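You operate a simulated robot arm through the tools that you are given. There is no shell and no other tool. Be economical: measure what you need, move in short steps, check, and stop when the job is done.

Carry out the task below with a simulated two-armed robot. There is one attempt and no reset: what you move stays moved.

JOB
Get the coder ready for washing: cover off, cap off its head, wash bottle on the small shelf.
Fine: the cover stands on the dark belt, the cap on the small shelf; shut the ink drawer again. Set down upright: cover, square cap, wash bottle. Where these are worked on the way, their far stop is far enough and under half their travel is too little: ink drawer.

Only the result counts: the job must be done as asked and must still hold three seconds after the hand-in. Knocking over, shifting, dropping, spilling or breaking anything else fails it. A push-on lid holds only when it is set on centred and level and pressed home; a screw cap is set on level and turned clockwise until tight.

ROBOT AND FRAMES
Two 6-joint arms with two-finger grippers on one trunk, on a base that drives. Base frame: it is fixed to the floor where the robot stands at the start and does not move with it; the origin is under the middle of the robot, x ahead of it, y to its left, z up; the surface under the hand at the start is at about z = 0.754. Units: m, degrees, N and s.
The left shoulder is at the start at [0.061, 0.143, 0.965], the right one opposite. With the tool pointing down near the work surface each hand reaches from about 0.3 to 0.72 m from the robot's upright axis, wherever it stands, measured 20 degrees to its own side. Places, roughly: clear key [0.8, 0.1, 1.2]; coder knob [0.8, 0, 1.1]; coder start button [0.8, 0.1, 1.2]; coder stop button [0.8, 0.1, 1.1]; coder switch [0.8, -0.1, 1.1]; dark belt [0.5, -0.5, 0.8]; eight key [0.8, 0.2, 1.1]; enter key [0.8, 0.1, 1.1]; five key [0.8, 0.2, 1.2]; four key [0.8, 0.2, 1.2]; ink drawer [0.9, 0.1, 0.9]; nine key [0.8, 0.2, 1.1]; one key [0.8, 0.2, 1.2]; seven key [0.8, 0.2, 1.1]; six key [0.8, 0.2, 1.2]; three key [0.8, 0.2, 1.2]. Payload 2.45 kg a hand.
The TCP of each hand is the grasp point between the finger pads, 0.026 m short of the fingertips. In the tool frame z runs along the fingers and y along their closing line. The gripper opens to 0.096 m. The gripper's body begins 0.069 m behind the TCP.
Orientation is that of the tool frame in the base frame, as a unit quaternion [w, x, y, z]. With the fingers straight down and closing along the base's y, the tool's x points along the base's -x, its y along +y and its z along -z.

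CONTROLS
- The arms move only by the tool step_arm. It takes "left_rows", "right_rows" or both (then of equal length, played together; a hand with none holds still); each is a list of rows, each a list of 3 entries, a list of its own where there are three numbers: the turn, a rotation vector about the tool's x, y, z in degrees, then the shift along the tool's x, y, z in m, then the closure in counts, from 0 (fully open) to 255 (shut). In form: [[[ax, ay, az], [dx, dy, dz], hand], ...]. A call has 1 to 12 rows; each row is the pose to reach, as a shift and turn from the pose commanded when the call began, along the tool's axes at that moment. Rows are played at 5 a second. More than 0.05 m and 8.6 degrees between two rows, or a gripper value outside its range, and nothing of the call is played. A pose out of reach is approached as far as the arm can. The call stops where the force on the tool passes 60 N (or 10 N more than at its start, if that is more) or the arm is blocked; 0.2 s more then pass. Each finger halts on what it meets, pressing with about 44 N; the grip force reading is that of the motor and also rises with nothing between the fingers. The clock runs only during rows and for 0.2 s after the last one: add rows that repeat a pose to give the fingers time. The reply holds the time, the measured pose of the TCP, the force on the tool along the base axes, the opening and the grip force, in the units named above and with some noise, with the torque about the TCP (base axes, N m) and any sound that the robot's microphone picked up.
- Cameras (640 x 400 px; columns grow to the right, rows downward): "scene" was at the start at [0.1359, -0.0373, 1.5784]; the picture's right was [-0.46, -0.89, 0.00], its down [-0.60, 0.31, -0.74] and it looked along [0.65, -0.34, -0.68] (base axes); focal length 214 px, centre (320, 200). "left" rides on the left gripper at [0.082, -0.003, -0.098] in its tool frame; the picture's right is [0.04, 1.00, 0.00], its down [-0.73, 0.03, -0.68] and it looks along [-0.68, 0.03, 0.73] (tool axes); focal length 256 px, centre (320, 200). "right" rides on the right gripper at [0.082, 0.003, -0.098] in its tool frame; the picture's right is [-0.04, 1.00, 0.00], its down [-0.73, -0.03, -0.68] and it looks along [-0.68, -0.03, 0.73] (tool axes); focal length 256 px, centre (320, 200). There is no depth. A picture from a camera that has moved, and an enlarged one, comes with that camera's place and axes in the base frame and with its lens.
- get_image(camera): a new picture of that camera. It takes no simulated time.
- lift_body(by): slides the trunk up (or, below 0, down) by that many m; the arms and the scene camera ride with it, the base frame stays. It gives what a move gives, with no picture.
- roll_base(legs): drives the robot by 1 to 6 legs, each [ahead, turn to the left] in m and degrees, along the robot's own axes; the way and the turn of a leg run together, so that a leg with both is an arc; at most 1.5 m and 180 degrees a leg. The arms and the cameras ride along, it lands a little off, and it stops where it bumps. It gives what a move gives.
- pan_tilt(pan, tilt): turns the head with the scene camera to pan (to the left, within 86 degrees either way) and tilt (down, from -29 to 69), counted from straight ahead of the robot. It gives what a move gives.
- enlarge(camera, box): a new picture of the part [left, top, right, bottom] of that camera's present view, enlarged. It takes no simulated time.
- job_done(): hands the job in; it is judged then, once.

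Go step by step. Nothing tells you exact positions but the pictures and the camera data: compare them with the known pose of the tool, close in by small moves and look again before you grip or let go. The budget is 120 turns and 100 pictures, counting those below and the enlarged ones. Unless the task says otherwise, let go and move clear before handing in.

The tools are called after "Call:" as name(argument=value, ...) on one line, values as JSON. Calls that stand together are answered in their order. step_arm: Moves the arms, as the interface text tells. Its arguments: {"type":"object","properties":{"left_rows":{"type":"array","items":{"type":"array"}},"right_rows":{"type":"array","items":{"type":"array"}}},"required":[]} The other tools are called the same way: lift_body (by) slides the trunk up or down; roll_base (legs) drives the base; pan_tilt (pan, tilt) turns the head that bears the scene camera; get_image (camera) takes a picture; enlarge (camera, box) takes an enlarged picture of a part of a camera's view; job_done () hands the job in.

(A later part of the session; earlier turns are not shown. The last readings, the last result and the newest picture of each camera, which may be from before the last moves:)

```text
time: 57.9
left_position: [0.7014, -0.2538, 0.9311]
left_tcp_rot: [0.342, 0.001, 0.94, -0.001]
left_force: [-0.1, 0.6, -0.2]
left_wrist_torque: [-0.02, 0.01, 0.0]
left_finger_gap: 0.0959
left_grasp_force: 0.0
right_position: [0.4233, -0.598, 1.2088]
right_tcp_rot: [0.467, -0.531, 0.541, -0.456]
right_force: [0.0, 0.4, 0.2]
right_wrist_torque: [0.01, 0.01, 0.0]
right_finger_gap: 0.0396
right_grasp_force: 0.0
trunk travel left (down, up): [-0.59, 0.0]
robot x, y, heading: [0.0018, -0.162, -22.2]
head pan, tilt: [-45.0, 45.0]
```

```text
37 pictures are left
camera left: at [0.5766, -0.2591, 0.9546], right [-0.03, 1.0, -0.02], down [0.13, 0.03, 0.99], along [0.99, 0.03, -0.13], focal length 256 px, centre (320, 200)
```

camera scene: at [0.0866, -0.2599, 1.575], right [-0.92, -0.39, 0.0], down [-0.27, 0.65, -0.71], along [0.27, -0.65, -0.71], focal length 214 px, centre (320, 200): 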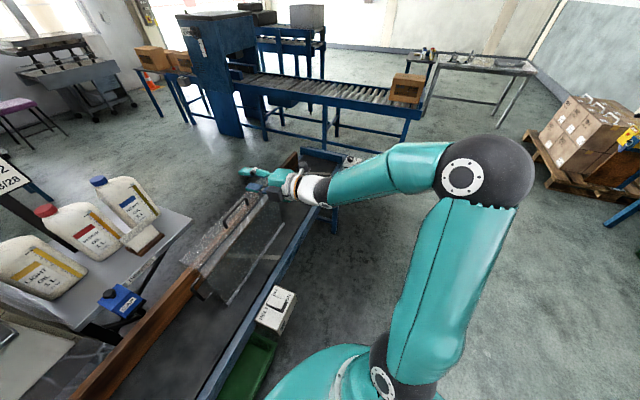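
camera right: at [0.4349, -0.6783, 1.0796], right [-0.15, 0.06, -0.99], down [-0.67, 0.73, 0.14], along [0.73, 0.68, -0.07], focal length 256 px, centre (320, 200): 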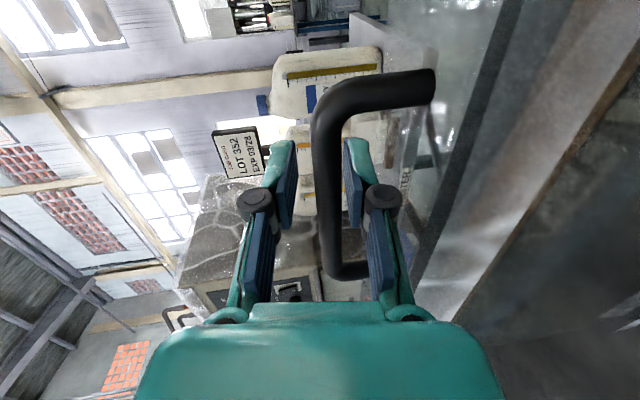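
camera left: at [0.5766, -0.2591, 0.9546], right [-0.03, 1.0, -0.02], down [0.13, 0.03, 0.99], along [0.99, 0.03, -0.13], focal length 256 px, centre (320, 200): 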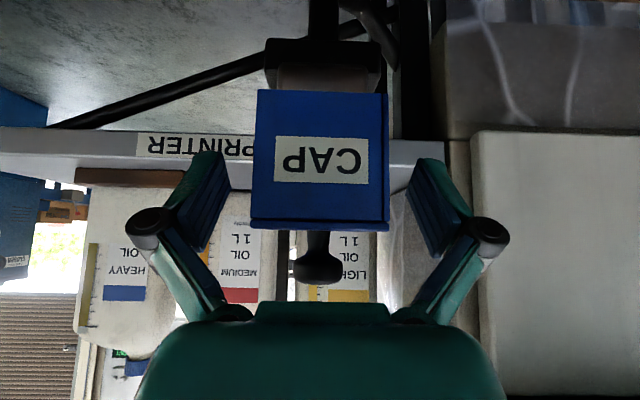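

The box sits between the fingers. I close on it and pull up gently.

Call:
step_arm(left_rows=[[[0, 0, 0], [0, 0, 0], 60], [[0, 0, 0], [0, 0, 0], 100], [[0, 0, 0], [0, 0, 0], 140], [[0, 0, 0], [0, 0, 0], 200], [[0, 0, 0], [0, 0, 0], 255], [[0, 0, 0], [0, 0, 0], 255]])

Call:
step_arm(left_rows=[[[0, 0, 0], [-0.0064, 0, -0.0077], 255], [[0, 0, 0], [-0.0128, 0, -0.0153], 255], [[0, 0, 0], [-0.0257, 0, -0.0306], 255], [[0, 0, 0], [-0.045, 0, -0.0536], 255], [[0, 0, 0], [-0.045, 0, -0.0536], 255]])

Call:
get_image(camera="left")

```text
time: 59.3
left_position: [0.7002, -0.2538, 0.9327]
left_tcp_rot: [0.343, 0.0, 0.939, 0.001]
left_force: [0.1, -0.6, -0.6]
left_wrist_torque: [0.01, 0.0, -0.05]
left_finger_gap: 0.0579
left_grasp_force: 43.9
right_position: [0.4228, -0.5987, 1.2075]
right_tcp_rot: [0.468, -0.531, 0.54, -0.456]
right_force: [-0.5, -1.1, -0.9]
right_wrist_torque: [0.0, -0.02, 0.01]
right_finger_gap: 0.0393
right_grasp_force: 0.1
trunk travel left (down, up): [-0.59, 0.0]
robot x, y, heading: [-0.0, -0.1648, -22.3]
head pan, tilt: [-45.0, 45.0]
```

```text
time: 60.5
left_position: [0.7006, -0.2556, 1.0023]
left_tcp_rot: [0.343, 0.0, 0.939, 0.002]
left_force: [0.6, 0.3, -0.5]
left_wrist_torque: [0.0, -0.01, 0.01]
left_finger_gap: 0.0578
left_grasp_force: 44.1
right_position: [0.4241, -0.5984, 1.2083]
right_tcp_rot: [0.466, -0.531, 0.541, -0.456]
right_force: [0.6, 0.5, 0.1]
right_wrist_torque: [0.0, 0.0, 0.01]
right_finger_gap: 0.0391
right_grasp_force: 0.0
trunk travel left (down, up): [-0.59, 0.0]
robot x, y, heading: [-0.003, -0.1631, -22.5]
head pan, tilt: [-45.0, 45.0]
```

```text
36 pictures are left
camera left: at [0.5755, -0.259, 1.0255], right [-0.03, 1.0, -0.02], down [0.12, 0.03, 0.99], along [0.99, 0.03, -0.13], focal length 256 px, centre (320, 200)
```

left: 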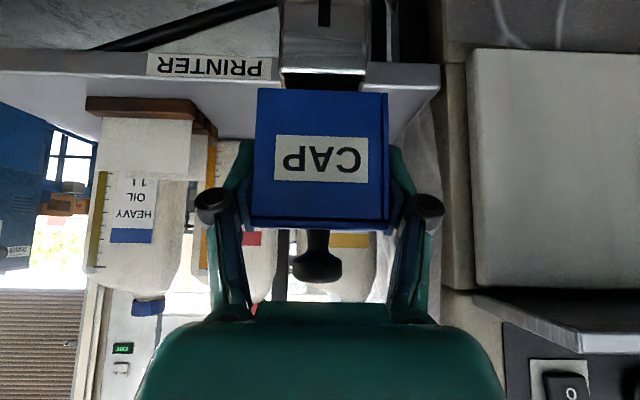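

The cap came off and the head is bare. I carry the cap over the shelf's free front-right spot (0.82, −0.20).

Call:
step_arm(left_rows=[[[0, 0, 0], [-0.021, 0.014, 0.0177], 255], [[0, 0, 0], [-0.042, 0.028, 0.0354], 255], [[0, 0, 0], [-0.063, 0.042, 0.053], 255], [[0, 0, 0], [-0.0843, 0.055, 0.0707], 255], [[0, 0, 0], [-0.0843, 0.055, 0.0707], 255]])

Call:
get_image(camera="left")

Call:
pan_tilt(pan=18, tilt=42)

Call:
get_image(camera="scene")

```text
time: 61.7
left_position: [0.8118, -0.1989, 1.0038]
left_tcp_rot: [0.343, 0.0, 0.939, 0.002]
left_force: [0.0, -0.6, -0.1]
left_wrist_torque: [0.01, 0.02, -0.01]
left_finger_gap: 0.0577
left_grasp_force: 44.3
right_position: [0.4208, -0.5978, 1.2086]
right_tcp_rot: [0.467, -0.531, 0.541, -0.455]
right_force: [-1.0, -0.5, -0.2]
right_wrist_torque: [-0.02, 0.05, -0.01]
right_finger_gap: 0.0395
right_grasp_force: 0.1
trunk travel left (down, up): [-0.59, 0.0]
robot x, y, heading: [0.0011, -0.1639, -22.3]
head pan, tilt: [-45.0, 45.0]
```

```text
35 pictures are left
camera left: at [0.6861, -0.2038, 1.0255], right [-0.03, 1.0, -0.02], down [0.12, 0.03, 0.99], along [0.99, 0.03, -0.12], focal length 256 px, centre (320, 200)
```

left: 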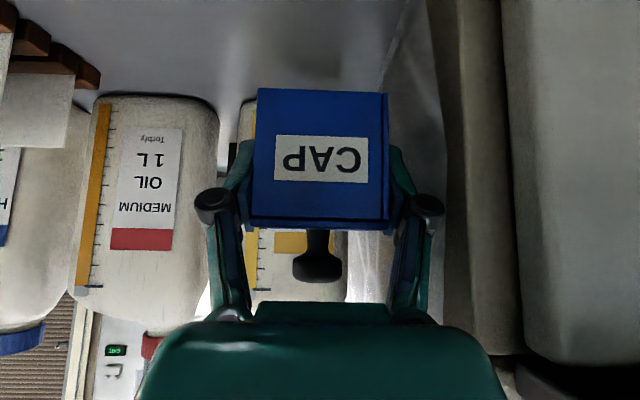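

```text
time: 63.1
left_position: [0.8122, -0.1996, 1.0027]
left_tcp_rot: [0.342, 0.001, 0.94, 0.0]
left_force: [-0.4, -0.2, 0.3]
left_wrist_torque: [0.03, 0.0, 0.01]
left_finger_gap: 0.0576
left_grasp_force: 44.3
right_position: [0.4224, -0.5988, 1.2077]
right_tcp_rot: [0.467, -0.532, 0.54, -0.456]
right_force: [0.4, 0.6, 0.4]
right_wrist_torque: [0.0, 0.0, -0.01]
right_finger_gap: 0.0397
right_grasp_force: 0.1
trunk travel left (down, up): [-0.59, 0.0]
robot x, y, heading: [-0.0023, -0.1633, -22.5]
head pan, tilt: [18.0, 42.0]
```

```text
34 pictures are left
camera scene: at [0.1398, -0.1923, 1.5793], right [-0.08, -1.0, 0.0], down [-0.67, 0.05, -0.74], along [0.74, -0.06, -0.67], focal length 214 px, centre (320, 200)
```

scene: 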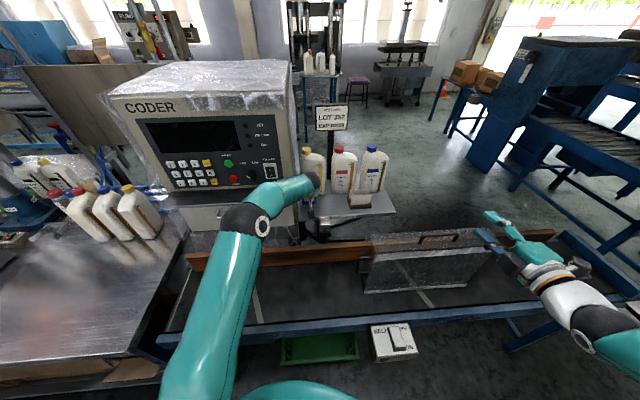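

Shelf space beneath is free. I lower the cap to just above the shelf and then until it touches.

Call:
step_arm(left_rows=[[[0, 0, 0], [0.0129, 0, 0.0153], 255], [[0, 0, 0], [0.0257, 0, 0.0306], 255], [[0, 0, 0], [0.0334, 0, 0.0398], 255], [[0, 0, 0], [0.0334, 0, 0.0398], 255]])

Call:
step_arm(left_rows=[[[0, 0, 0], [0.0025, 0, 0.003], 255], [[0, 0, 0], [0.0038, 0, 0.0046], 255], [[0, 0, 0], [0.0038, 0, 0.0046], 255]])

Call:
get_image(camera="left")

```text
time: 64.1
left_position: [0.8116, -0.1991, 0.9504]
left_tcp_rot: [0.343, -0.001, 0.939, 0.001]
left_force: [0.3, 0.4, -0.5]
left_wrist_torque: [0.0, -0.02, 0.01]
left_finger_gap: 0.0578
left_grasp_force: 43.8
right_position: [0.4223, -0.5991, 1.2081]
right_tcp_rot: [0.467, -0.531, 0.541, -0.456]
right_force: [0.9, 0.3, 0.1]
right_wrist_torque: [0.02, 0.01, -0.03]
right_finger_gap: 0.0393
right_grasp_force: 0.1
trunk travel left (down, up): [-0.59, 0.0]
robot x, y, heading: [-0.0027, -0.1604, -22.1]
head pan, tilt: [18.0, 42.0]
```

```text
time: 64.9
left_position: [0.8115, -0.1996, 0.9451]
left_tcp_rot: [0.343, 0.0, 0.939, 0.001]
left_force: [0.5, 0.7, -0.1]
left_wrist_torque: [0.01, -0.03, -0.02]
left_finger_gap: 0.0577
left_grasp_force: 43.8
right_position: [0.4222, -0.5983, 1.2073]
right_tcp_rot: [0.467, -0.531, 0.54, -0.456]
right_force: [-0.5, -0.4, 0.7]
right_wrist_torque: [0.03, -0.02, 0.02]
right_finger_gap: 0.0397
right_grasp_force: 0.0
trunk travel left (down, up): [-0.59, 0.0]
robot x, y, heading: [-0.0031, -0.1655, -22.7]
head pan, tilt: [18.0, 42.0]
```

```text
33 pictures are left
camera left: at [0.6865, -0.2041, 0.9674], right [-0.03, 1.0, -0.02], down [0.12, 0.03, 0.99], along [0.99, 0.03, -0.12], focal length 256 px, centre (320, 200)
```

left: 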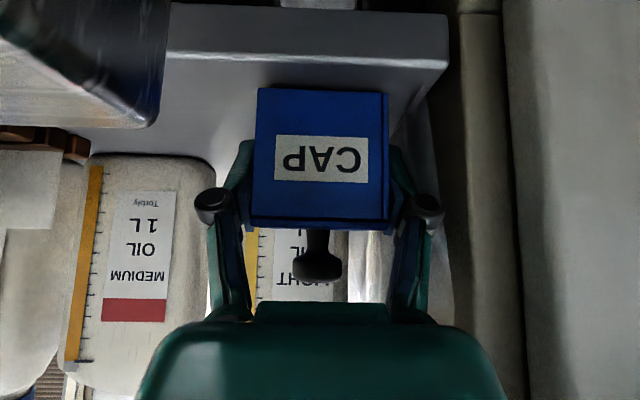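

Nearly down. I continue in 3 mm steps until there is contact.

Call:
step_arm(left_rows=[[[0, 0, 0], [0.0019, 0, 0.0023], 255], [[0, 0, 0], [0.0019, 0, 0.0023], 255]])

Call:
step_arm(left_rows=[[[0, 0, 0], [0.0019, 0, 0.0023], 255], [[0, 0, 0], [0.0019, 0, 0.0023], 255]])

```text
time: 65.5
left_position: [0.8128, -0.199, 0.9422]
left_tcp_rot: [0.343, 0.0, 0.939, 0.001]
left_force: [0.2, -1.0, -0.6]
left_wrist_torque: [0.01, 0.05, -0.01]
left_finger_gap: 0.0583
left_grasp_force: 44.1
right_position: [0.422, -0.5983, 1.208]
right_tcp_rot: [0.468, -0.531, 0.54, -0.456]
right_force: [-0.1, 0.4, -0.1]
right_wrist_torque: [-0.02, 0.01, -0.01]
right_finger_gap: 0.0397
right_grasp_force: 0.2
trunk travel left (down, up): [-0.59, 0.0]
robot x, y, heading: [-0.0015, -0.1655, -22.2]
head pan, tilt: [18.0, 42.0]
```

```text
time: 66.1
left_position: [0.8121, -0.2004, 0.9412]
left_tcp_rot: [0.344, 0.0, 0.939, 0.0]
left_force: [0.3, -1.4, 3.7]
left_wrist_torque: [-0.16, 0.07, 0.03]
left_finger_gap: 0.058
left_grasp_force: 43.9
right_position: [0.4222, -0.5989, 1.2087]
right_tcp_rot: [0.467, -0.531, 0.541, -0.456]
right_force: [0.3, 0.5, 0.4]
right_wrist_torque: [0.05, 0.03, 0.01]
right_finger_gap: 0.0393
right_grasp_force: 0.1
trunk travel left (down, up): [-0.59, 0.0]
robot x, y, heading: [0.0013, -0.1632, -22.2]
head pan, tilt: [18.0, 42.0]
```

Contact with the shelf. I open and withdraw along the fingers.

Call:
step_arm(left_rows=[[[0, 0, 0], [0, 0, 0], 80], [[0, 0, 0], [0, 0, 0], 40], [[0, 0, 0], [0, 0, 0], 10], [[0, 0, 0], [0, 0, -0.01], 0], [[0, 0, 0], [0, 0, -0.04], 0], [[0, 0, 0], [0, 0, -0.08], 0], [[0, 0, 0], [0, 0, -0.12], 0], [[0, 0, 0], [0, 0, -0.16], 0], [[0, 0, 0], [0, 0, -0.2], 0]])

Call:
get_image(camera="left")

```text
time: 68.1
left_position: [0.6809, -0.1996, 1.094]
left_tcp_rot: [0.343, 0.0, 0.939, 0.001]
left_force: [0.0, 0.3, 0.4]
left_wrist_torque: [0.01, 0.02, -0.02]
left_finger_gap: 0.096
left_grasp_force: 0.2
right_position: [0.4215, -0.5993, 1.2086]
right_tcp_rot: [0.468, -0.531, 0.54, -0.456]
right_force: [-0.8, 0.3, -0.4]
right_wrist_torque: [-0.01, -0.01, 0.01]
right_finger_gap: 0.0397
right_grasp_force: 0.0
trunk travel left (down, up): [-0.59, 0.0]
robot x, y, heading: [-0.0026, -0.1653, -22.3]
head pan, tilt: [18.0, 42.0]
```

```text
32 pictures are left
camera left: at [0.5555, -0.2038, 1.1159], right [-0.03, 1.0, -0.02], down [0.12, 0.03, 0.99], along [0.99, 0.03, -0.12], focal length 256 px, centre (320, 200)
```

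left: 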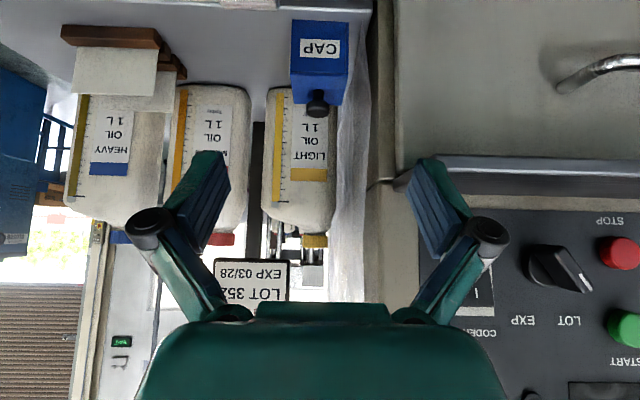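

The cap stands upright on the shelf. Next is the drawer: I raise the right hand clear of the cover, lift the left slightly, then drive back, straighten and come ahead more to the left.

Call:
step_arm(left_rows=[[[0, 0, 0], [0.02, 0, -0.025], 0], [[0, 0, 0], [0.04, 0, -0.05], 0], [[0, 0, 0], [0.06, 0.0, -0.075], 0], [[0, 0, 0], [0.08, 0.0, -0.1], 0]], right_rows=[[[0, 0, 0], [0, -0.04, -0.01], 150], [[0, 0, 0], [0, -0.08, -0.02], 150], [[0, 0, 0], [0, -0.12, -0.03], 150], [[0, 0, 0], [0, -0.16, -0.04], 150]])

Call:
roll_base(legs=[[-0.2, 0], [0, 22.3], [0.18, 0]])

Call:
get_image(camera="scene")

```text
time: 69.1
left_position: [0.5566, -0.1988, 1.1178]
left_tcp_rot: [0.344, -0.001, 0.939, 0.001]
left_force: [0.7, 0.8, 0.1]
left_wrist_torque: [-0.04, 0.0, 0.0]
left_finger_gap: 0.0962
left_grasp_force: 0.1
right_position: [0.4053, -0.6012, 1.3742]
right_tcp_rot: [0.467, -0.53, 0.54, -0.458]
right_force: [-1.2, 0.1, -0.6]
right_wrist_torque: [0.03, 0.0, 0.0]
right_finger_gap: 0.0395
right_grasp_force: 0.0
trunk travel left (down, up): [-0.59, 0.0]
robot x, y, heading: [-0.002, -0.1619, -22.3]
head pan, tilt: [18.0, 42.0]
```

```text
time: 73.1
left_position: [0.5268, 0.0942, 1.1157]
left_tcp_rot: [0.335, -0.185, 0.922, 0.068]
left_force: [0.6, 0.5, -0.3]
left_wrist_torque: [0.0, 0.01, -0.04]
left_finger_gap: 0.096
left_grasp_force: 0.1
right_position: [0.5411, -0.3351, 1.3716]
right_tcp_rot: [-0.547, 0.626, -0.427, 0.356]
right_force: [1.4, 0.7, -0.1]
right_wrist_torque: [0.0, 0.01, -0.02]
right_finger_gap: 0.0394
right_grasp_force: 0.2
trunk travel left (down, up): [-0.59, 0.0]
robot x, y, heading: [-0.0056, -0.0887, 0.3]
head pan, tilt: [18.0, 42.0]
```

```text
31 pictures are left
camera scene: at [0.1382, -0.0616, 1.5791], right [0.31, -0.95, 0.0], down [-0.64, -0.21, -0.74], along [0.7, 0.23, -0.67], focal length 214 px, centre (320, 200)
```

scene: 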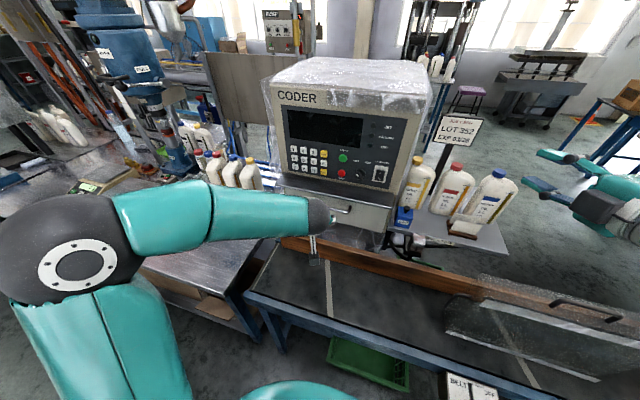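

The robot stands square with the left hand in line with the drawer handle (about 0.765, 0.09, 0.965), which sits under the sill, so I must come in level with the fingers above and below the bar. I turn the left hand level and roll it 90°.

Call:
step_arm(left_rows=[[[-1.7, -4.29, 7.02], [0.003, -0.002, 0.0116], 60], [[-3.4, -8.58, 14.04], [0.006, -0.004, 0.023], 130], [[-5.1, -12.87, 21.06], [0.0095, -0.006, 0.035], 130], [[-6.8, -17.16, 28.08], [0.0126, -0.008, 0.0465], 130], [[-8.5, -21.45, 35.1], [0.0158, -0.0105, 0.058], 130], [[-10.2, -25.74, 42.12], [0.019, -0.0127, 0.07], 130], [[-11.9, -30.03, 49.14], [0.022, -0.0148, 0.081], 130], [[-13.6, -34.32, 56.16], [0.0252, -0.0169, 0.093], 130], [[-15.3, -38.61, 63.18], [0.0284, -0.019, 0.1046], 130], [[-17.0, -42.9, 70.2], [0.0315, -0.021, 0.116], 130], [[-18.7, -47.2, 77.2], [0.0347, -0.0232, 0.1278], 130]])

Call:
step_arm(left_rows=[[[-1.7, -4.29, 7.02], [0, 0, 0], 130], [[-3.7, -9.3, 15.2], [0, 0, 0], 130], [[-3.7, -9.3, 15.2], [0, 0, 0], 130]])

Call:
get_image(camera="left")

```text
time: 75.5
left_position: [0.5833, 0.075, 1.0047]
left_tcp_rot: [0.5, 0.404, 0.617, 0.455]
left_force: [-0.2, 0.7, 0.8]
left_wrist_torque: [0.01, 0.01, 0.04]
left_finger_gap: 0.0471
left_grasp_force: 0.0
left hand out of reach, approached as far as the arm can: row 11
right_position: [0.5407, -0.3364, 1.3723]
right_tcp_rot: [-0.547, 0.625, -0.428, 0.355]
right_force: [1.4, -0.7, -0.8]
right_wrist_torque: [-0.02, 0.01, 0.05]
right_finger_gap: 0.0394
right_grasp_force: 0.1
trunk travel left (down, up): [-0.59, 0.0]
robot x, y, heading: [-0.0063, -0.0929, 0.1]
head pan, tilt: [18.0, 42.0]
```

```text
refused: row 2 steps farther than a row can; nothing moved
```

```text
30 pictures are left
camera left: at [0.4725, 0.1347, 0.9893], right [0.04, 0.3, 0.95], down [-0.54, -0.8, 0.27], along [0.84, -0.52, 0.13], focal length 256 px, centre (320, 200)
```

left: 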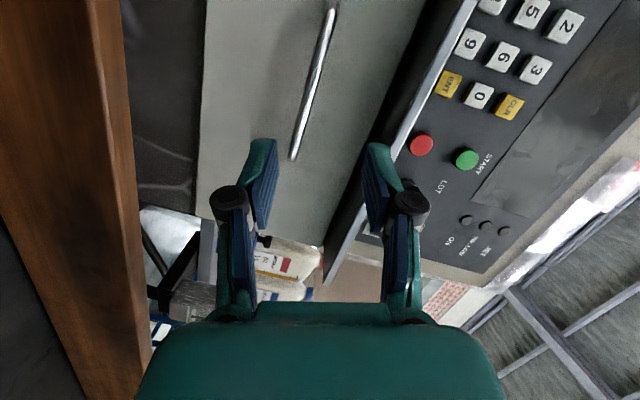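

The last bit of turn was out of reach this close in. I finish the turn while moving forward toward the handle.

Call:
step_arm(left_rows=[[[-1.3, -3.2, 5], [0.004, -0.01, 0.027], 130], [[-2.6, -6.4, 10], [0.008, -0.02, 0.055], 130], [[-3.8, -9.7, 14.9], [0.0126, -0.0308, 0.082], 130], [[-3.8, -9.7, 14.9], [0.0126, -0.0308, 0.082], 130]])

Call:
get_image(camera="left")

```text
time: 76.5
left_position: [0.6464, 0.0024, 1.0011]
left_tcp_rot: [0.479, 0.485, 0.527, 0.507]
left_force: [-0.7, 0.8, -0.8]
left_wrist_torque: [0.0, -0.05, -0.03]
left_finger_gap: 0.047
left_grasp_force: 0.0
left hand out of reach, approached as far as the arm can: row 1, 2, 3, 4
right_position: [0.539, -0.3352, 1.3723]
right_tcp_rot: [-0.547, 0.626, -0.426, 0.357]
right_force: [0.6, 1.0, -0.1]
right_wrist_torque: [0.02, -0.02, 0.0]
right_finger_gap: 0.0393
right_grasp_force: 0.1
trunk travel left (down, up): [-0.59, 0.0]
robot x, y, heading: [-0.0042, -0.092, 0.2]
head pan, tilt: [18.0, 42.0]
```

```text
29 pictures are left
camera left: at [0.5425, 0.075, 0.9991], right [0.02, 0.06, 1.0], down [-0.63, -0.78, 0.06], along [0.78, -0.63, 0.02], focal length 256 px, centre (320, 200)
```

left: 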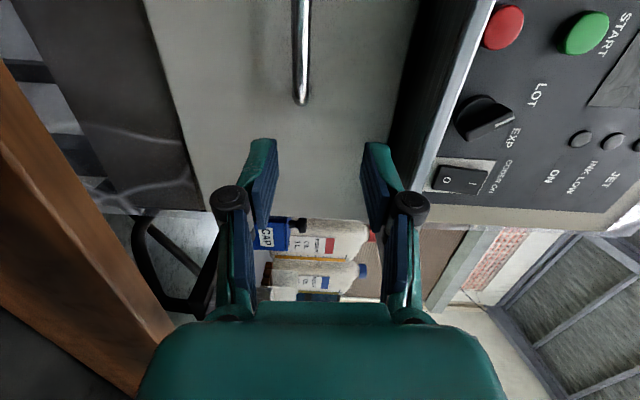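

The left wrist can't hold that roll this far out, but the right arm reached such poses inward, and the handle is wide (y ≈ 0.005–0.175). I retract the left hand to its side and will use the right hand.

Call:
step_arm(left_rows=[[[0, 0, -8.2], [0.01, 0.01, -0.03], 130], [[0, 0, -16.4], [0.02, 0.02, -0.06], 130], [[0, 0, -24.6], [0.04, 0.035, -0.09], 130], [[0, 0, -32.8], [0.06, 0.05, -0.11], 130], [[0, 0, -41], [0.09, 0.065, -0.13], 130], [[0, 0, -49.2], [0.12, 0.08, -0.15], 130], [[0, 0, -57.4], [0.15, 0.09, -0.17], 130], [[0, 0, -65.6], [0.18, 0.1, -0.18], 130], [[0, 0, -73.8], [0.21, 0.11, -0.19], 130], [[0, 0, -82], [0.24, 0.12, -0.2], 130], [[0, 0, -90], [0.27, 0.13, -0.2], 130]])

Call:
get_image(camera="scene")

```text
time: 78.9
left_position: [0.4996, 0.1479, 1.2123]
left_tcp_rot: [0.686, -0.04, 0.726, 0.043]
left_force: [0.7, 0.3, -0.3]
left_wrist_torque: [-0.01, -0.03, 0.01]
left_finger_gap: 0.047
left_grasp_force: 0.1
left hand out of reach, approached as far as the arm can: row 4, 5, 6, 7, 8, 9, 10, 11
right_position: [0.5395, -0.3363, 1.3711]
right_tcp_rot: [-0.547, 0.626, -0.428, 0.355]
right_force: [0.3, -0.1, -0.5]
right_wrist_torque: [0.01, 0.0, 0.05]
right_finger_gap: 0.0395
right_grasp_force: 0.2
trunk travel left (down, up): [-0.59, 0.0]
robot x, y, heading: [-0.0034, -0.0917, 0.3]
head pan, tilt: [18.0, 42.0]
```

```text
28 pictures are left
camera scene: at [0.1373, -0.0635, 1.5792], right [0.31, -0.95, 0.0], down [-0.64, -0.21, -0.74], along [0.7, 0.23, -0.67], focal length 214 px, centre (320, 200)
```

scene: 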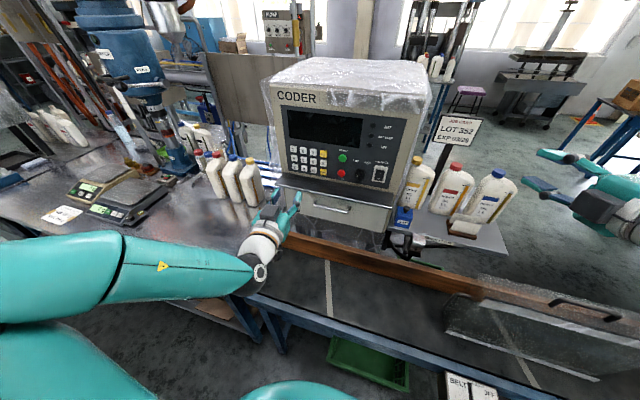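

I swing the left hand further out and down-pointing while the right hand comes across toward the drawer handle, still short of it.

Call:
step_arm(left_rows=[[[0, 6, 0], [0, 0.02, -0.02], 100], [[0, 12, 0], [0, 0.04, -0.04], 60], [[0, 18, 0], [0, 0.06, -0.06], 0], [[0, 24, 0], [0, 0.08, -0.08], 0], [[0, 30, 0], [0, 0.1, -0.1], 0], [[0, 36, 0], [0, 0.12, -0.11], 0], [[0, 42, 0], [0, 0.14, -0.12], 0], [[0, 48, 0], [0, 0.15, -0.12], 0], [[0, 50, 0], [0, 0.16, -0.12], 0], [[0, 50, 0], [0, 0.16, -0.12], 0]], right_rows=[[[0.9, 2.25, 0], [-0.0332, 0.0178, 0.0211], 140], [[1.7, 4.5, 0], [-0.0664, 0.0356, 0.0422], 140], [[2.6, 6.75, 0], [-0.0996, 0.0534, 0.0633], 140], [[3.5, 9, 0], [-0.1328, 0.0712, 0.0844], 140], [[4.3, 11.25, 0], [-0.166, 0.089, 0.1055], 140], [[5.2, 13.5, 0], [-0.1992, 0.1068, 0.1266], 140], [[6, 15.75, 0], [-0.2324, 0.1246, 0.1477], 140], [[6.9, 18, 0], [-0.2656, 0.1424, 0.1688], 140], [[7.8, 20.25, 0.3], [-0.2988, 0.1602, 0.19], 140], [[8.6, 22.5, 0.5], [-0.332, 0.178, 0.211], 140]])

Call:
get_image(camera="scene")

```text
time: 81.3
left_position: [0.3597, 0.2908, 1.2226]
left_tcp_rot: [0.315, -0.055, 0.947, 0.023]
left_force: [-0.4, 0.0, 0.3]
left_wrist_torque: [0.04, -0.02, 0.0]
left_finger_gap: 0.0961
left_grasp_force: 0.1
left hand out of reach, approached as far as the arm can: row 1
right_position: [0.5985, -0.0083, 1.2392]
right_tcp_rot: [0.518, -0.436, 0.528, -0.512]
right_force: [-0.4, 0.6, -0.5]
right_wrist_torque: [-0.02, 0.03, -0.03]
right_finger_gap: 0.0435
right_grasp_force: 0.1
trunk travel left (down, up): [-0.59, 0.0]
robot x, y, heading: [-0.0033, -0.0941, 0.5]
head pan, tilt: [18.0, 42.0]
stopped in row 10 (right hand): the arm was blocked; the commanded pose is now the measured one
```

```text
27 pictures are left
camera scene: at [0.1363, -0.0624, 1.5794], right [0.31, -0.95, 0.0], down [-0.64, -0.21, -0.74], along [0.71, 0.23, -0.67], focal length 214 px, centre (320, 200)
```

scene: 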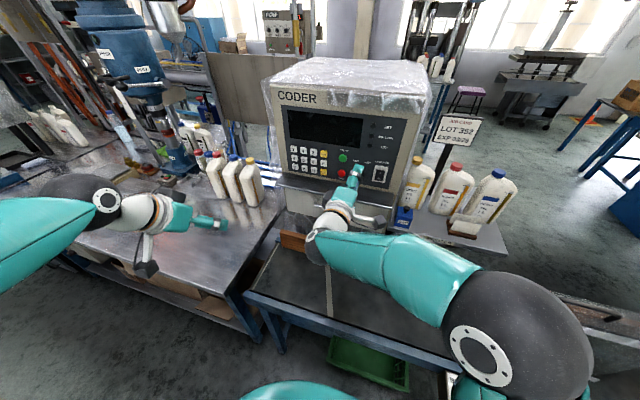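

The right arm got blocked in the last row; its elbow hangs low near the cover. I check the cover before anything else.

Call:
pan_tilt(pan=-38, tilt=45)

Call:
get_image(camera="scene")

```text
time: 82.5
left_position: [0.36, 0.2891, 1.2228]
left_tcp_rot: [0.315, -0.056, 0.947, 0.022]
left_force: [-0.2, -0.1, 0.4]
left_wrist_torque: [-0.04, -0.02, -0.02]
left_finger_gap: 0.0961
left_grasp_force: 0.0
right_position: [0.5983, -0.0071, 1.2385]
right_tcp_rot: [0.518, -0.437, 0.528, -0.512]
right_force: [0.4, 0.4, 0.0]
right_wrist_torque: [-0.05, 0.02, -0.02]
right_finger_gap: 0.0434
right_grasp_force: 0.0
trunk travel left (down, up): [-0.59, 0.0]
robot x, y, heading: [-0.002, -0.0901, -0.0]
head pan, tilt: [-38.0, 45.0]
```

```text
26 pictures are left
camera scene: at [0.1208, -0.1386, 1.5749], right [-0.61, -0.79, 0.0], down [-0.56, 0.43, -0.71], along [0.56, -0.43, -0.71], focal length 214 px, centre (320, 200)
```

scene: 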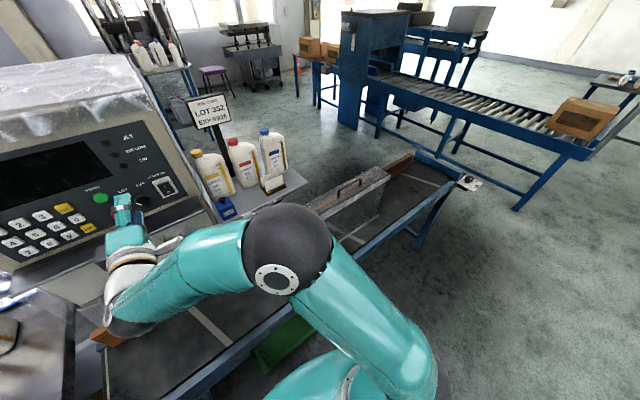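

The cover still stands. To keep the elbow away from it, I shift the robot about 9 cm left by backing up, turning, advancing and straightening.

Call:
roll_base(legs=[[-0.18, 0], [0, 25], [0.2, 0], [0, -25]])

Call:
get_image(camera="right")

```text
time: 88.1
left_position: [0.3643, 0.3747, 1.2221]
left_tcp_rot: [0.315, -0.054, 0.947, 0.022]
left_force: [-0.8, -0.2, 0.3]
left_wrist_torque: [0.0, -0.04, 0.01]
left_finger_gap: 0.0958
left_grasp_force: 0.1
right_position: [0.6002, 0.0819, 1.237]
right_tcp_rot: [0.52, -0.44, 0.524, -0.511]
right_force: [0.2, 0.8, 0.0]
right_wrist_torque: [-0.01, -0.05, 0.0]
right_finger_gap: 0.0431
right_grasp_force: 0.0
trunk travel left (down, up): [-0.59, 0.0]
robot x, y, heading: [-0.001, 0.0051, 0.4]
head pan, tilt: [-38.0, 45.0]
```

```text
25 pictures are left
camera right: at [0.4959, 0.0074, 1.2199], right [0.07, 0.13, -0.99], down [-0.62, 0.78, 0.06], along [0.78, 0.61, 0.14], focal length 256 px, centre (320, 200)
```

right: 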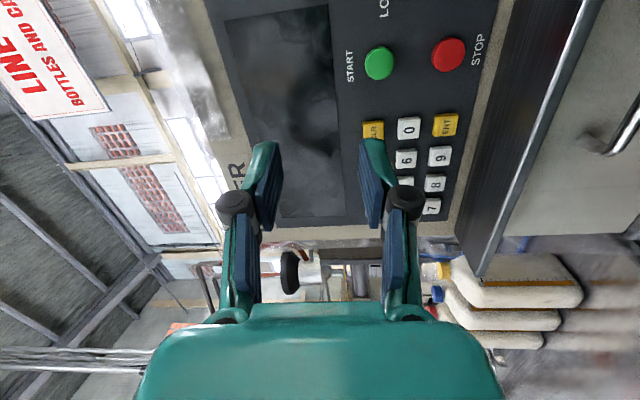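

Robot is at (0, 0) again. I level the right hand and lower it in front of the drawer handle.

Call:
step_arm(right_rows=[[[-1.3, -1.4, -1.8], [0.0065, 0.037, 0.001], 140], [[-2.5, -2.9, -3.5], [0.013, 0.074, 0.0015], 140], [[-3.8, -4.3, -5.3], [0.0195, 0.111, 0.002], 140], [[-3.8, -4.3, -5.3], [0.026, 0.148, 0.003], 140], [[-3.8, -4.3, -5.3], [0.0325, 0.185, 0.004], 140], [[-3.8, -4.3, -5.3], [0.039, 0.222, 0.0045], 140], [[-3.8, -4.3, -5.3], [0.0453, 0.2596, 0.005], 140]])

Call:
get_image(camera="right")

```text
time: 89.7
left_position: [0.3649, 0.3751, 1.2233]
left_tcp_rot: [0.314, -0.054, 0.948, 0.023]
left_force: [0.8, -0.5, -0.1]
left_wrist_torque: [-0.01, 0.01, -0.01]
left_finger_gap: 0.096
left_grasp_force: 0.1
right_position: [0.6216, 0.0613, 0.9757]
right_tcp_rot: [0.5, -0.499, 0.501, -0.5]
right_force: [0.4, 1.3, 1.2]
right_wrist_torque: [0.01, -0.02, -0.03]
right_finger_gap: 0.0435
right_grasp_force: 0.0
trunk travel left (down, up): [-0.59, 0.0]
robot x, y, heading: [-0.004, 0.0017, 0.1]
head pan, tilt: [-38.0, 45.0]
```

```text
24 pictures are left
camera right: at [0.522, -0.0218, 0.9722], right [0.0, 0.04, -1.0], down [-0.68, 0.73, 0.03], along [0.74, 0.68, 0.03], focal length 256 px, centre (320, 200)
```

right: 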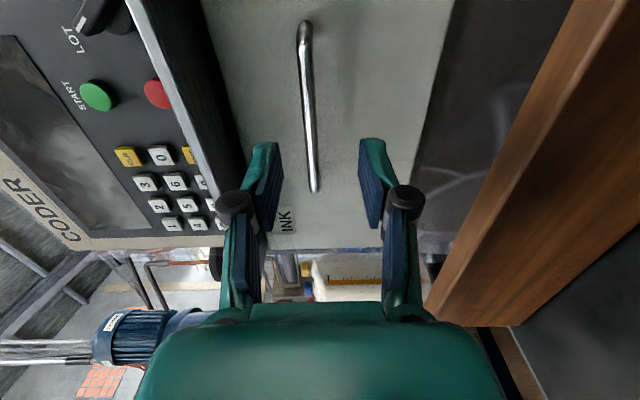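

The handle bar lies at z ≈ 0.985, x ≈ 0.755. I rise 9 mm and slide forward over it.

Call:
step_arm(right_rows=[[[0, 0, 0], [0, -0.005, 0.03], 140], [[0, 0, 0], [0, -0.01, 0.06], 140], [[0, 0, 0], [0, -0.01, 0.09], 140], [[0, 0, 0], [0, -0.01, 0.11], 140], [[0, 0, 0], [0, -0.01, 0.125], 140]])

Call:
get_image(camera="right")

```text
time: 90.9
left_position: [0.3569, 0.3738, 1.2258]
left_tcp_rot: [0.318, -0.055, 0.946, 0.023]
left_force: [0.0, -0.4, 0.3]
left_wrist_torque: [-0.03, -0.01, -0.02]
left_finger_gap: 0.0961
left_grasp_force: 0.1
right_position: [0.7375, 0.0586, 0.987]
right_tcp_rot: [-0.5, 0.5, -0.5, 0.499]
right_force: [-40.3, -6.7, 0.5]
right_wrist_torque: [0.02, 0.08, 0.0]
right_finger_gap: 0.0476
right_grasp_force: 2.7
trunk travel left (down, up): [-0.59, 0.0]
robot x, y, heading: [-0.0013, 0.0069, 0.1]
head pan, tilt: [-38.0, 45.0]
```

```text
23 pictures are left
camera right: at [0.6391, -0.0231, 0.9834], right [0.0, 0.04, -1.0], down [-0.68, 0.73, 0.03], along [0.73, 0.68, 0.03], focal length 256 px, centre (320, 200)
```

right: 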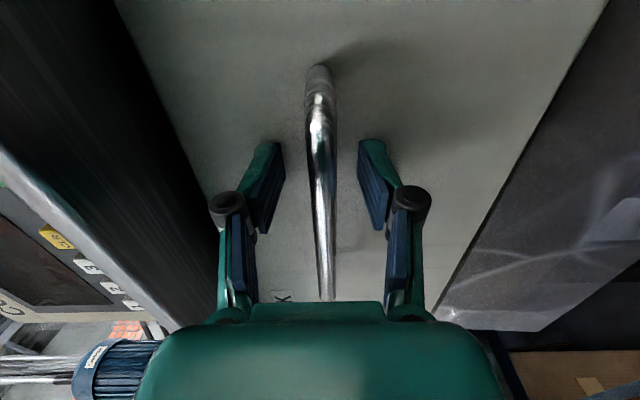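

The fingertips touch the drawer face with the bar centred between the pads. I ease back 6 mm and close.

Call:
step_arm(right_rows=[[[0, 0, 0], [0, 0, -0.013], 140], [[0, 0, 0], [0, 0, -0.013], 190], [[0, 0, 0], [0, 0, -0.013], 225], [[0, 0, 0], [0, 0, -0.013], 255], [[0, 0, 0], [0, 0, -0.013], 255]])

```text
time: 92.1
left_position: [0.3645, 0.3746, 1.2228]
left_tcp_rot: [0.314, -0.054, 0.948, 0.022]
left_force: [-0.5, 0.1, -0.4]
left_wrist_torque: [0.02, -0.01, 0.02]
left_finger_gap: 0.0959
left_grasp_force: 0.1
right_position: [0.733, 0.0587, 0.9841]
right_tcp_rot: [0.5, -0.499, 0.502, -0.499]
right_force: [1.0, -1.9, -4.1]
right_wrist_torque: [-0.06, -0.02, -0.07]
right_finger_gap: 0.01
right_grasp_force: 37.4
trunk travel left (down, up): [-0.59, 0.0]
robot x, y, heading: [-0.0019, 0.0073, 0.3]
head pan, tilt: [-38.0, 45.0]
```

Handle gripped. I pull the drawer out in steps.

Call:
step_arm(right_rows=[[[0, 0, 0], [0, 0, -0.02], 255], [[0, 0, 0], [0, 0, -0.045], 255], [[0, 0, 0], [0, 0, -0.07], 255], [[0, 0, 0], [0, 0, -0.095], 255], [[0, 0, 0], [0, 0, -0.12], 255], [[0, 0, 0], [0, 0, -0.145], 255], [[0, 0, 0], [0, 0, -0.17], 255], [[0, 0, 0], [0, 0, -0.195], 255]])

Call:
pan_tilt(pan=5, tilt=50)

Call:
get_image(camera="scene")

```text
time: 93.9
left_position: [0.3594, 0.3781, 1.2213]
left_tcp_rot: [0.316, -0.055, 0.947, 0.022]
left_force: [-0.1, -0.6, -0.4]
left_wrist_torque: [0.03, 0.02, 0.03]
left_finger_gap: 0.096
left_grasp_force: 0.1
right_position: [0.5447, 0.0442, 0.9849]
right_tcp_rot: [-0.494, 0.488, -0.509, 0.509]
right_force: [-2.5, 34.4, 32.2]
right_wrist_torque: [-0.58, 0.14, -0.41]
right_finger_gap: 0.0102
right_grasp_force: 37.9
trunk travel left (down, up): [-0.59, 0.0]
robot x, y, heading: [-0.0034, 0.0078, 0.2]
head pan, tilt: [-38.0, 45.0]
```

```text
time: 95.0
left_position: [0.3617, 0.3777, 1.2237]
left_tcp_rot: [0.317, -0.054, 0.947, 0.021]
left_force: [0.3, 0.1, -0.2]
left_wrist_torque: [0.02, -0.02, 0.04]
left_finger_gap: 0.0962
left_grasp_force: 0.0
right_position: [0.5443, 0.0425, 0.9854]
right_tcp_rot: [0.49, -0.489, 0.511, -0.509]
right_force: [-1.8, 24.2, 25.7]
right_wrist_torque: [-0.31, 0.1, -0.27]
right_finger_gap: 0.0106
right_grasp_force: 37.9
trunk travel left (down, up): [-0.59, 0.0]
robot x, y, heading: [-0.0015, 0.0044, 0.4]
head pan, tilt: [5.0, 50.0]
```

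```text
22 pictures are left
camera scene: at [0.1336, 0.0175, 1.5687], right [0.09, -1.0, 0.0], down [-0.76, -0.07, -0.64], along [0.64, 0.06, -0.77], focal length 214 px, centre (320, 200)
```

scene: 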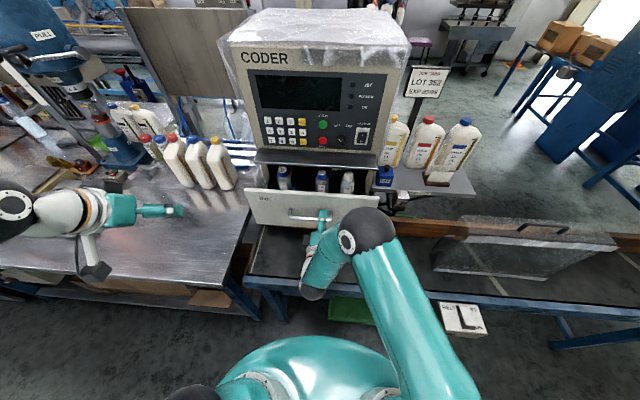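

The drawer is open with three small bottles inside. I enlarge to tell which one is the wash bottle.

Call:
enlarge(camera="scene", box=[240, 150, 390, 240])

Call:
step_arm(right_rows=[[[0, 0, 0], [0, 0, 0.004], 230], [[0, 0, 0], [0, 0, 0.004], 205], [[0, 0, 0], [0, 0, 0.004], 185], [[0, 0, 0], [0, 0, 0.004], 150], [[0, 0, 0], [0, 0, 0.004], 120], [[0, 0, 0], [0, 0, 0.004], 120]])

```text
4.27 times, centred on (315, 195) of scene
camera zoom: at [0.1336, 0.0175, 1.5687], right [0.09, -1.0, 0.0], down [-0.76, -0.07, -0.64], along [0.64, 0.06, -0.77], focal length 915 px, centre (341, 221)
```

zoom: 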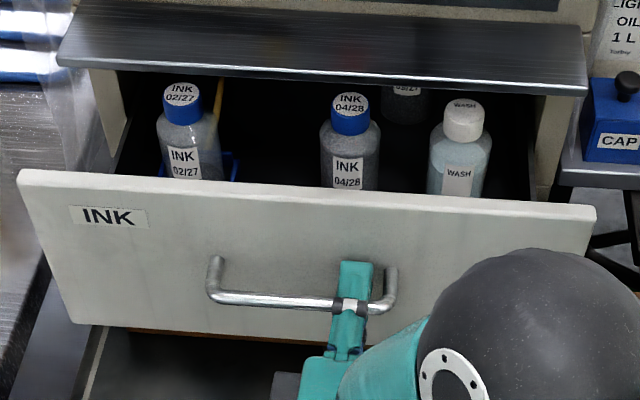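

```text
time: 96.4
left_position: [0.3643, 0.3745, 1.2237]
left_tcp_rot: [0.315, -0.054, 0.947, 0.022]
left_force: [0.2, -0.9, -0.8]
left_wrist_torque: [0.04, 0.01, 0.02]
left_finger_gap: 0.0963
left_grasp_force: 0.0
right_position: [0.5483, 0.0409, 0.9828]
right_tcp_rot: [0.489, -0.491, 0.513, -0.507]
right_force: [-1.3, 0.0, 0.0]
right_wrist_torque: [0.03, 0.01, 0.01]
right_finger_gap: 0.0508
right_grasp_force: 0.1
trunk travel left (down, up): [-0.59, 0.0]
robot x, y, heading: [-0.0032, 0.0094, 0.1]
head pan, tilt: [5.0, 50.0]
```

The rightmost bottle with the pale cap is labelled WASH, near (0.71, −0.03). The handle is released; I back the robot 8 cm to slip the fingers off the bar, then raise the hand.

Call:
roll_base(legs=[[-0.08, 0]])

Call:
step_arm(right_rows=[[[0, 0, 0], [0, -0.04, 0], 120], [[0, 0, 0], [0, -0.08, 0], 120], [[0, 0, 0], [0, -0.12, 0], 120], [[0, 0, 0], [0, -0.16, 0.01], 60], [[0, 0, 0], [0.01, -0.19, 0.03], 0], [[0, 0, 0], [0.02, -0.21, 0.05], 0], [[0, 0, 0], [0.03, -0.23, 0.07], 0]])

```text
time: 97.5
left_position: [0.2824, 0.3734, 1.2245]
left_tcp_rot: [0.315, -0.053, 0.947, 0.022]
left_force: [-0.5, 0.2, 1.3]
left_wrist_torque: [0.01, -0.02, 0.01]
left_finger_gap: 0.0964
left_grasp_force: 0.1
right_position: [0.4675, 0.0405, 0.9831]
right_tcp_rot: [0.49, -0.491, 0.513, -0.507]
right_force: [-0.3, 0.0, 0.4]
right_wrist_torque: [-0.02, 0.02, -0.01]
right_finger_gap: 0.0505
right_grasp_force: 0.1
trunk travel left (down, up): [-0.59, 0.0]
robot x, y, heading: [-0.0811, 0.0063, 0.1]
head pan, tilt: [5.0, 50.0]
```

```text
time: 99.1
left_position: [0.2835, 0.374, 1.2226]
left_tcp_rot: [0.315, -0.053, 0.947, 0.021]
left_force: [0.5, 0.6, 0.0]
left_wrist_torque: [0.02, -0.01, 0.0]
left_finger_gap: 0.0963
left_grasp_force: 0.0
right_position: [0.5398, 0.0068, 1.2131]
right_tcp_rot: [0.488, -0.492, 0.514, -0.506]
right_force: [0.3, 0.2, -0.6]
right_wrist_torque: [0.0, 0.02, -0.02]
right_finger_gap: 0.0958
right_grasp_force: 0.0
trunk travel left (down, up): [-0.59, 0.0]
robot x, y, heading: [-0.0818, 0.003, 0.2]
head pan, tilt: [5.0, 50.0]
```

Now I roll the right hand back and pitch it 40° forward-down, closing along y, above and behind the drawer front.

Call:
step_arm(right_rows=[[[-3.33, 3.07, 6.89], [0.003, 0, 0.005], 0], [[-6.67, 6.13, 13.78], [0.006, 0, 0.01], 0], [[-10, 9.2, 20.68], [0.009, 0, 0.015], 0], [[-13.33, 12.27, 27.57], [0.012, 0, 0.02], 0], [[-16.67, 15.33, 34.46], [0.015, 0, 0.025], 0], [[-20, 18.4, 41.35], [0.018, 0, 0.03], 0], [[-23.33, 21.47, 48.24], [0.021, 0.005, 0.035], 0], [[-26.67, 24.53, 55.13], [0.024, 0.01, 0.04], 0], [[-30, 27.6, 62.03], [0.027, 0.015, 0.045], 0], [[-33.33, 30.67, 68.92], [0.03, 0.02, 0.05], 0], [[-36.67, 33.73, 75.8], [0.033, 0.025, 0.055], 0], [[-40, 36.8, 82.7], [0.035, 0.03, 0.0615], 0]])

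Call:
get_image(camera="right")

```text
time: 101.7
left_position: [0.2841, 0.3742, 1.2236]
left_tcp_rot: [0.315, -0.054, 0.947, 0.022]
left_force: [-0.4, 0.1, -0.2]
left_wrist_torque: [-0.05, 0.05, -0.02]
left_finger_gap: 0.0961
left_grasp_force: 0.1
right_position: [0.5999, -0.0306, 1.1805]
right_tcp_rot: [0.343, 0.001, 0.939, 0.002]
right_force: [0.4, -0.4, 0.5]
right_wrist_torque: [-0.02, -0.01, 0.01]
right_finger_gap: 0.096
right_grasp_force: 0.0
trunk travel left (down, up): [-0.59, 0.0]
robot x, y, heading: [-0.0812, 0.0104, -0.0]
head pan, tilt: [5.0, 50.0]
```

```text
20 pictures are left
camera right: at [0.474, -0.0276, 1.2032], right [0.03, 1.0, 0.03], down [0.12, -0.03, 0.99], along [0.99, -0.03, -0.12], focal length 256 px, centre (320, 200)
```

right: 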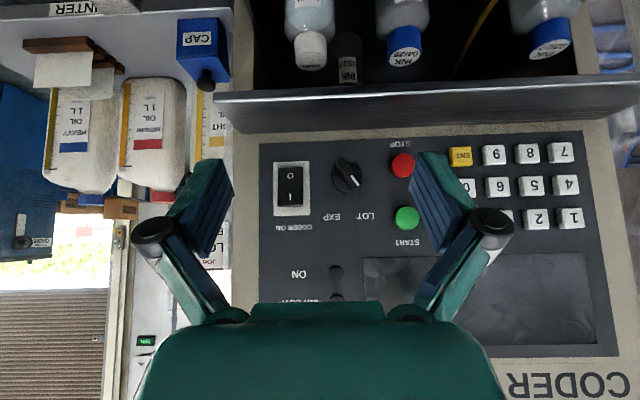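

The wash bottle (cap top ≈ (0.72, −0.037, 1.028)) still stands half under the sill, so the drawer must come out further. I put the closed fingers just behind the drawer front, between the bottles, to hook it out.

Call:
step_arm(right_rows=[[[0, 0, 0], [0.002, 0.015, 0.018], 120], [[0, 0, 0], [0.004, 0.03, 0.036], 255], [[0, 0, 0], [0.008, 0.05, 0.0717], 255], [[0, 0, 0], [0.008, 0.05, 0.0717], 255], [[0, 0, 0], [0.027, 0.05, 0.095], 255], [[0, 0, 0], [0.047, 0.05, 0.118], 255], [[0, 0, 0], [0.066, 0.05, 0.1406], 255]])

Call:
get_image(camera="scene")

```text
time: 103.3
left_position: [0.2836, 0.3756, 1.2238]
left_tcp_rot: [0.314, -0.054, 0.948, 0.023]
left_force: [-0.3, 0.2, -0.5]
left_wrist_torque: [0.0, -0.01, -0.01]
left_finger_gap: 0.0959
left_grasp_force: 0.1
right_position: [0.6406, 0.0189, 1.0311]
right_tcp_rot: [0.343, 0.0, 0.94, 0.001]
right_force: [-0.1, -0.5, 0.0]
right_wrist_torque: [0.01, -0.02, -0.02]
right_finger_gap: 0.0
right_grasp_force: 28.4
trunk travel left (down, up): [-0.59, 0.0]
robot x, y, heading: [-0.0816, 0.0027, 0.3]
head pan, tilt: [5.0, 50.0]
```

```text
19 pictures are left
camera scene: at [0.0576, 0.014, 1.568], right [0.09, -1.0, 0.0], down [-0.76, -0.07, -0.64], along [0.64, 0.06, -0.77], focal length 214 px, centre (320, 200)
```

scene: 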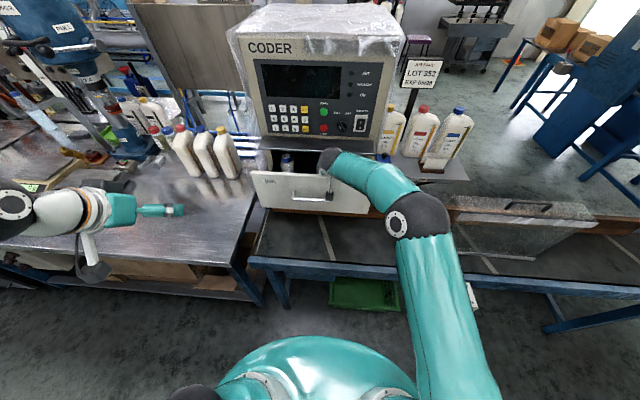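

The fingers are behind the drawer front without contact. I pull back by up to 9 cm.

Call:
step_arm(right_rows=[[[0, 0, 0], [0.0153, 0, -0.0129], 255], [[0, 0, 0], [0.0306, 0, -0.0257], 255], [[0, 0, 0], [0.046, 0, -0.0386], 255], [[0, 0, 0], [0.0613, 0, -0.0514], 255], [[0, 0, 0], [0.0766, 0, -0.0643], 255], [[0, 0, 0], [0.0843, 0, -0.0707], 255]])

Call:
get_image(camera="scene")

```text
time: 104.7
left_position: [0.2836, 0.3742, 1.2235]
left_tcp_rot: [0.315, -0.054, 0.947, 0.022]
left_force: [0.3, 0.4, -0.9]
left_wrist_torque: [-0.01, -0.02, -0.01]
left_finger_gap: 0.0961
left_grasp_force: 0.1
right_position: [0.5279, 0.0198, 1.0293]
right_tcp_rot: [0.343, -0.001, 0.939, 0.0]
right_force: [0.4, 0.3, 0.0]
right_wrist_torque: [0.03, 0.02, 0.03]
right_finger_gap: 0.0
right_grasp_force: 28.2
trunk travel left (down, up): [-0.59, 0.0]
robot x, y, heading: [-0.0784, 0.0073, 0.1]
head pan, tilt: [5.0, 50.0]
```

```text
18 pictures are left
camera scene: at [0.0567, 0.0138, 1.568], right [0.09, -1.0, 0.0], down [-0.76, -0.07, -0.64], along [0.64, 0.06, -0.77], focal length 214 px, centre (320, 200)
```

scene: 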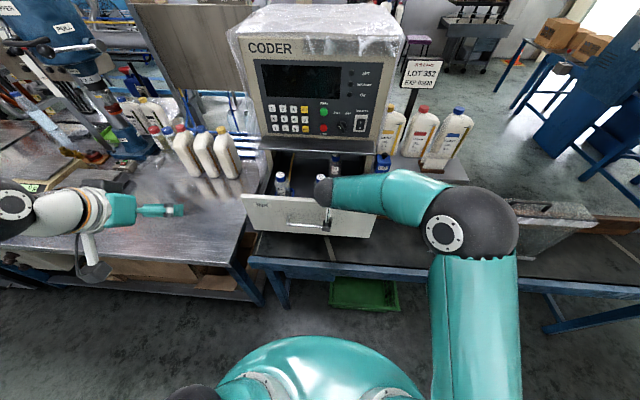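

The drawer is out another ~10 cm. I raise the hand out of it, move the base 4 cm ahead, and turn the hand nearly vertical above the wash bottle.

Call:
step_arm(right_rows=[[[0, 0, 0], [-0.026, 0, -0.031], 255], [[0, 0, 0], [-0.051, 0, -0.061], 255], [[0, 0, 0], [-0.084, 0, -0.1], 200], [[0, 7.5, 0], [-0.09, -0.02, -0.107], 120], [[0, 15, 0], [-0.09, -0.04, -0.107], 56], [[0, 22.5, 0], [-0.09, -0.057, -0.107], 56], [[0, 30, 0], [-0.09, -0.057, -0.107], 56]])

Call:
roll_base(legs=[[0.04, 0]])

Call:
get_image(camera="right")

```text
refused: row 3 steps farther than a row can; nothing moved
```

```text
time: 105.6
left_position: [0.3277, 0.3748, 1.2229]
left_tcp_rot: [0.314, -0.053, 0.948, 0.021]
left_force: [1.5, 0.4, -0.5]
left_wrist_torque: [0.01, 0.04, -0.02]
left_finger_gap: 0.0962
left_grasp_force: 0.0
right_position: [0.572, 0.02, 1.0301]
right_tcp_rot: [0.342, 0.0, 0.94, 0.0]
right_force: [0.4, 0.0, -1.3]
right_wrist_torque: [-0.02, 0.01, 0.03]
right_finger_gap: 0.0
right_grasp_force: 28.3
trunk travel left (down, up): [-0.59, 0.0]
robot x, y, heading: [-0.0394, 0.0055, 0.0]
head pan, tilt: [5.0, 50.0]
```

```text
17 pictures are left
camera right: at [0.446, 0.0229, 1.0513], right [0.03, 1.0, 0.03], down [0.13, -0.03, 0.99], along [0.99, -0.03, -0.13], focal length 256 px, centre (320, 200)
```

right: 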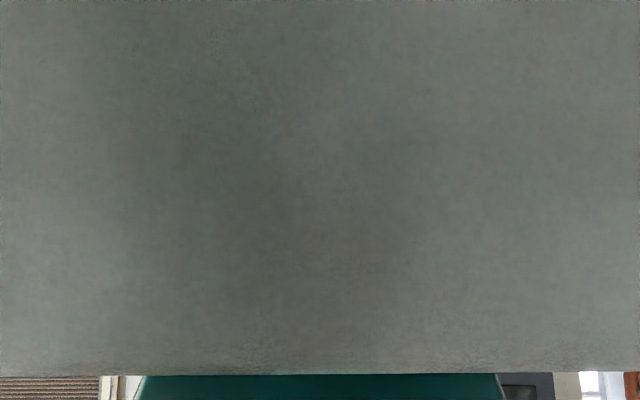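

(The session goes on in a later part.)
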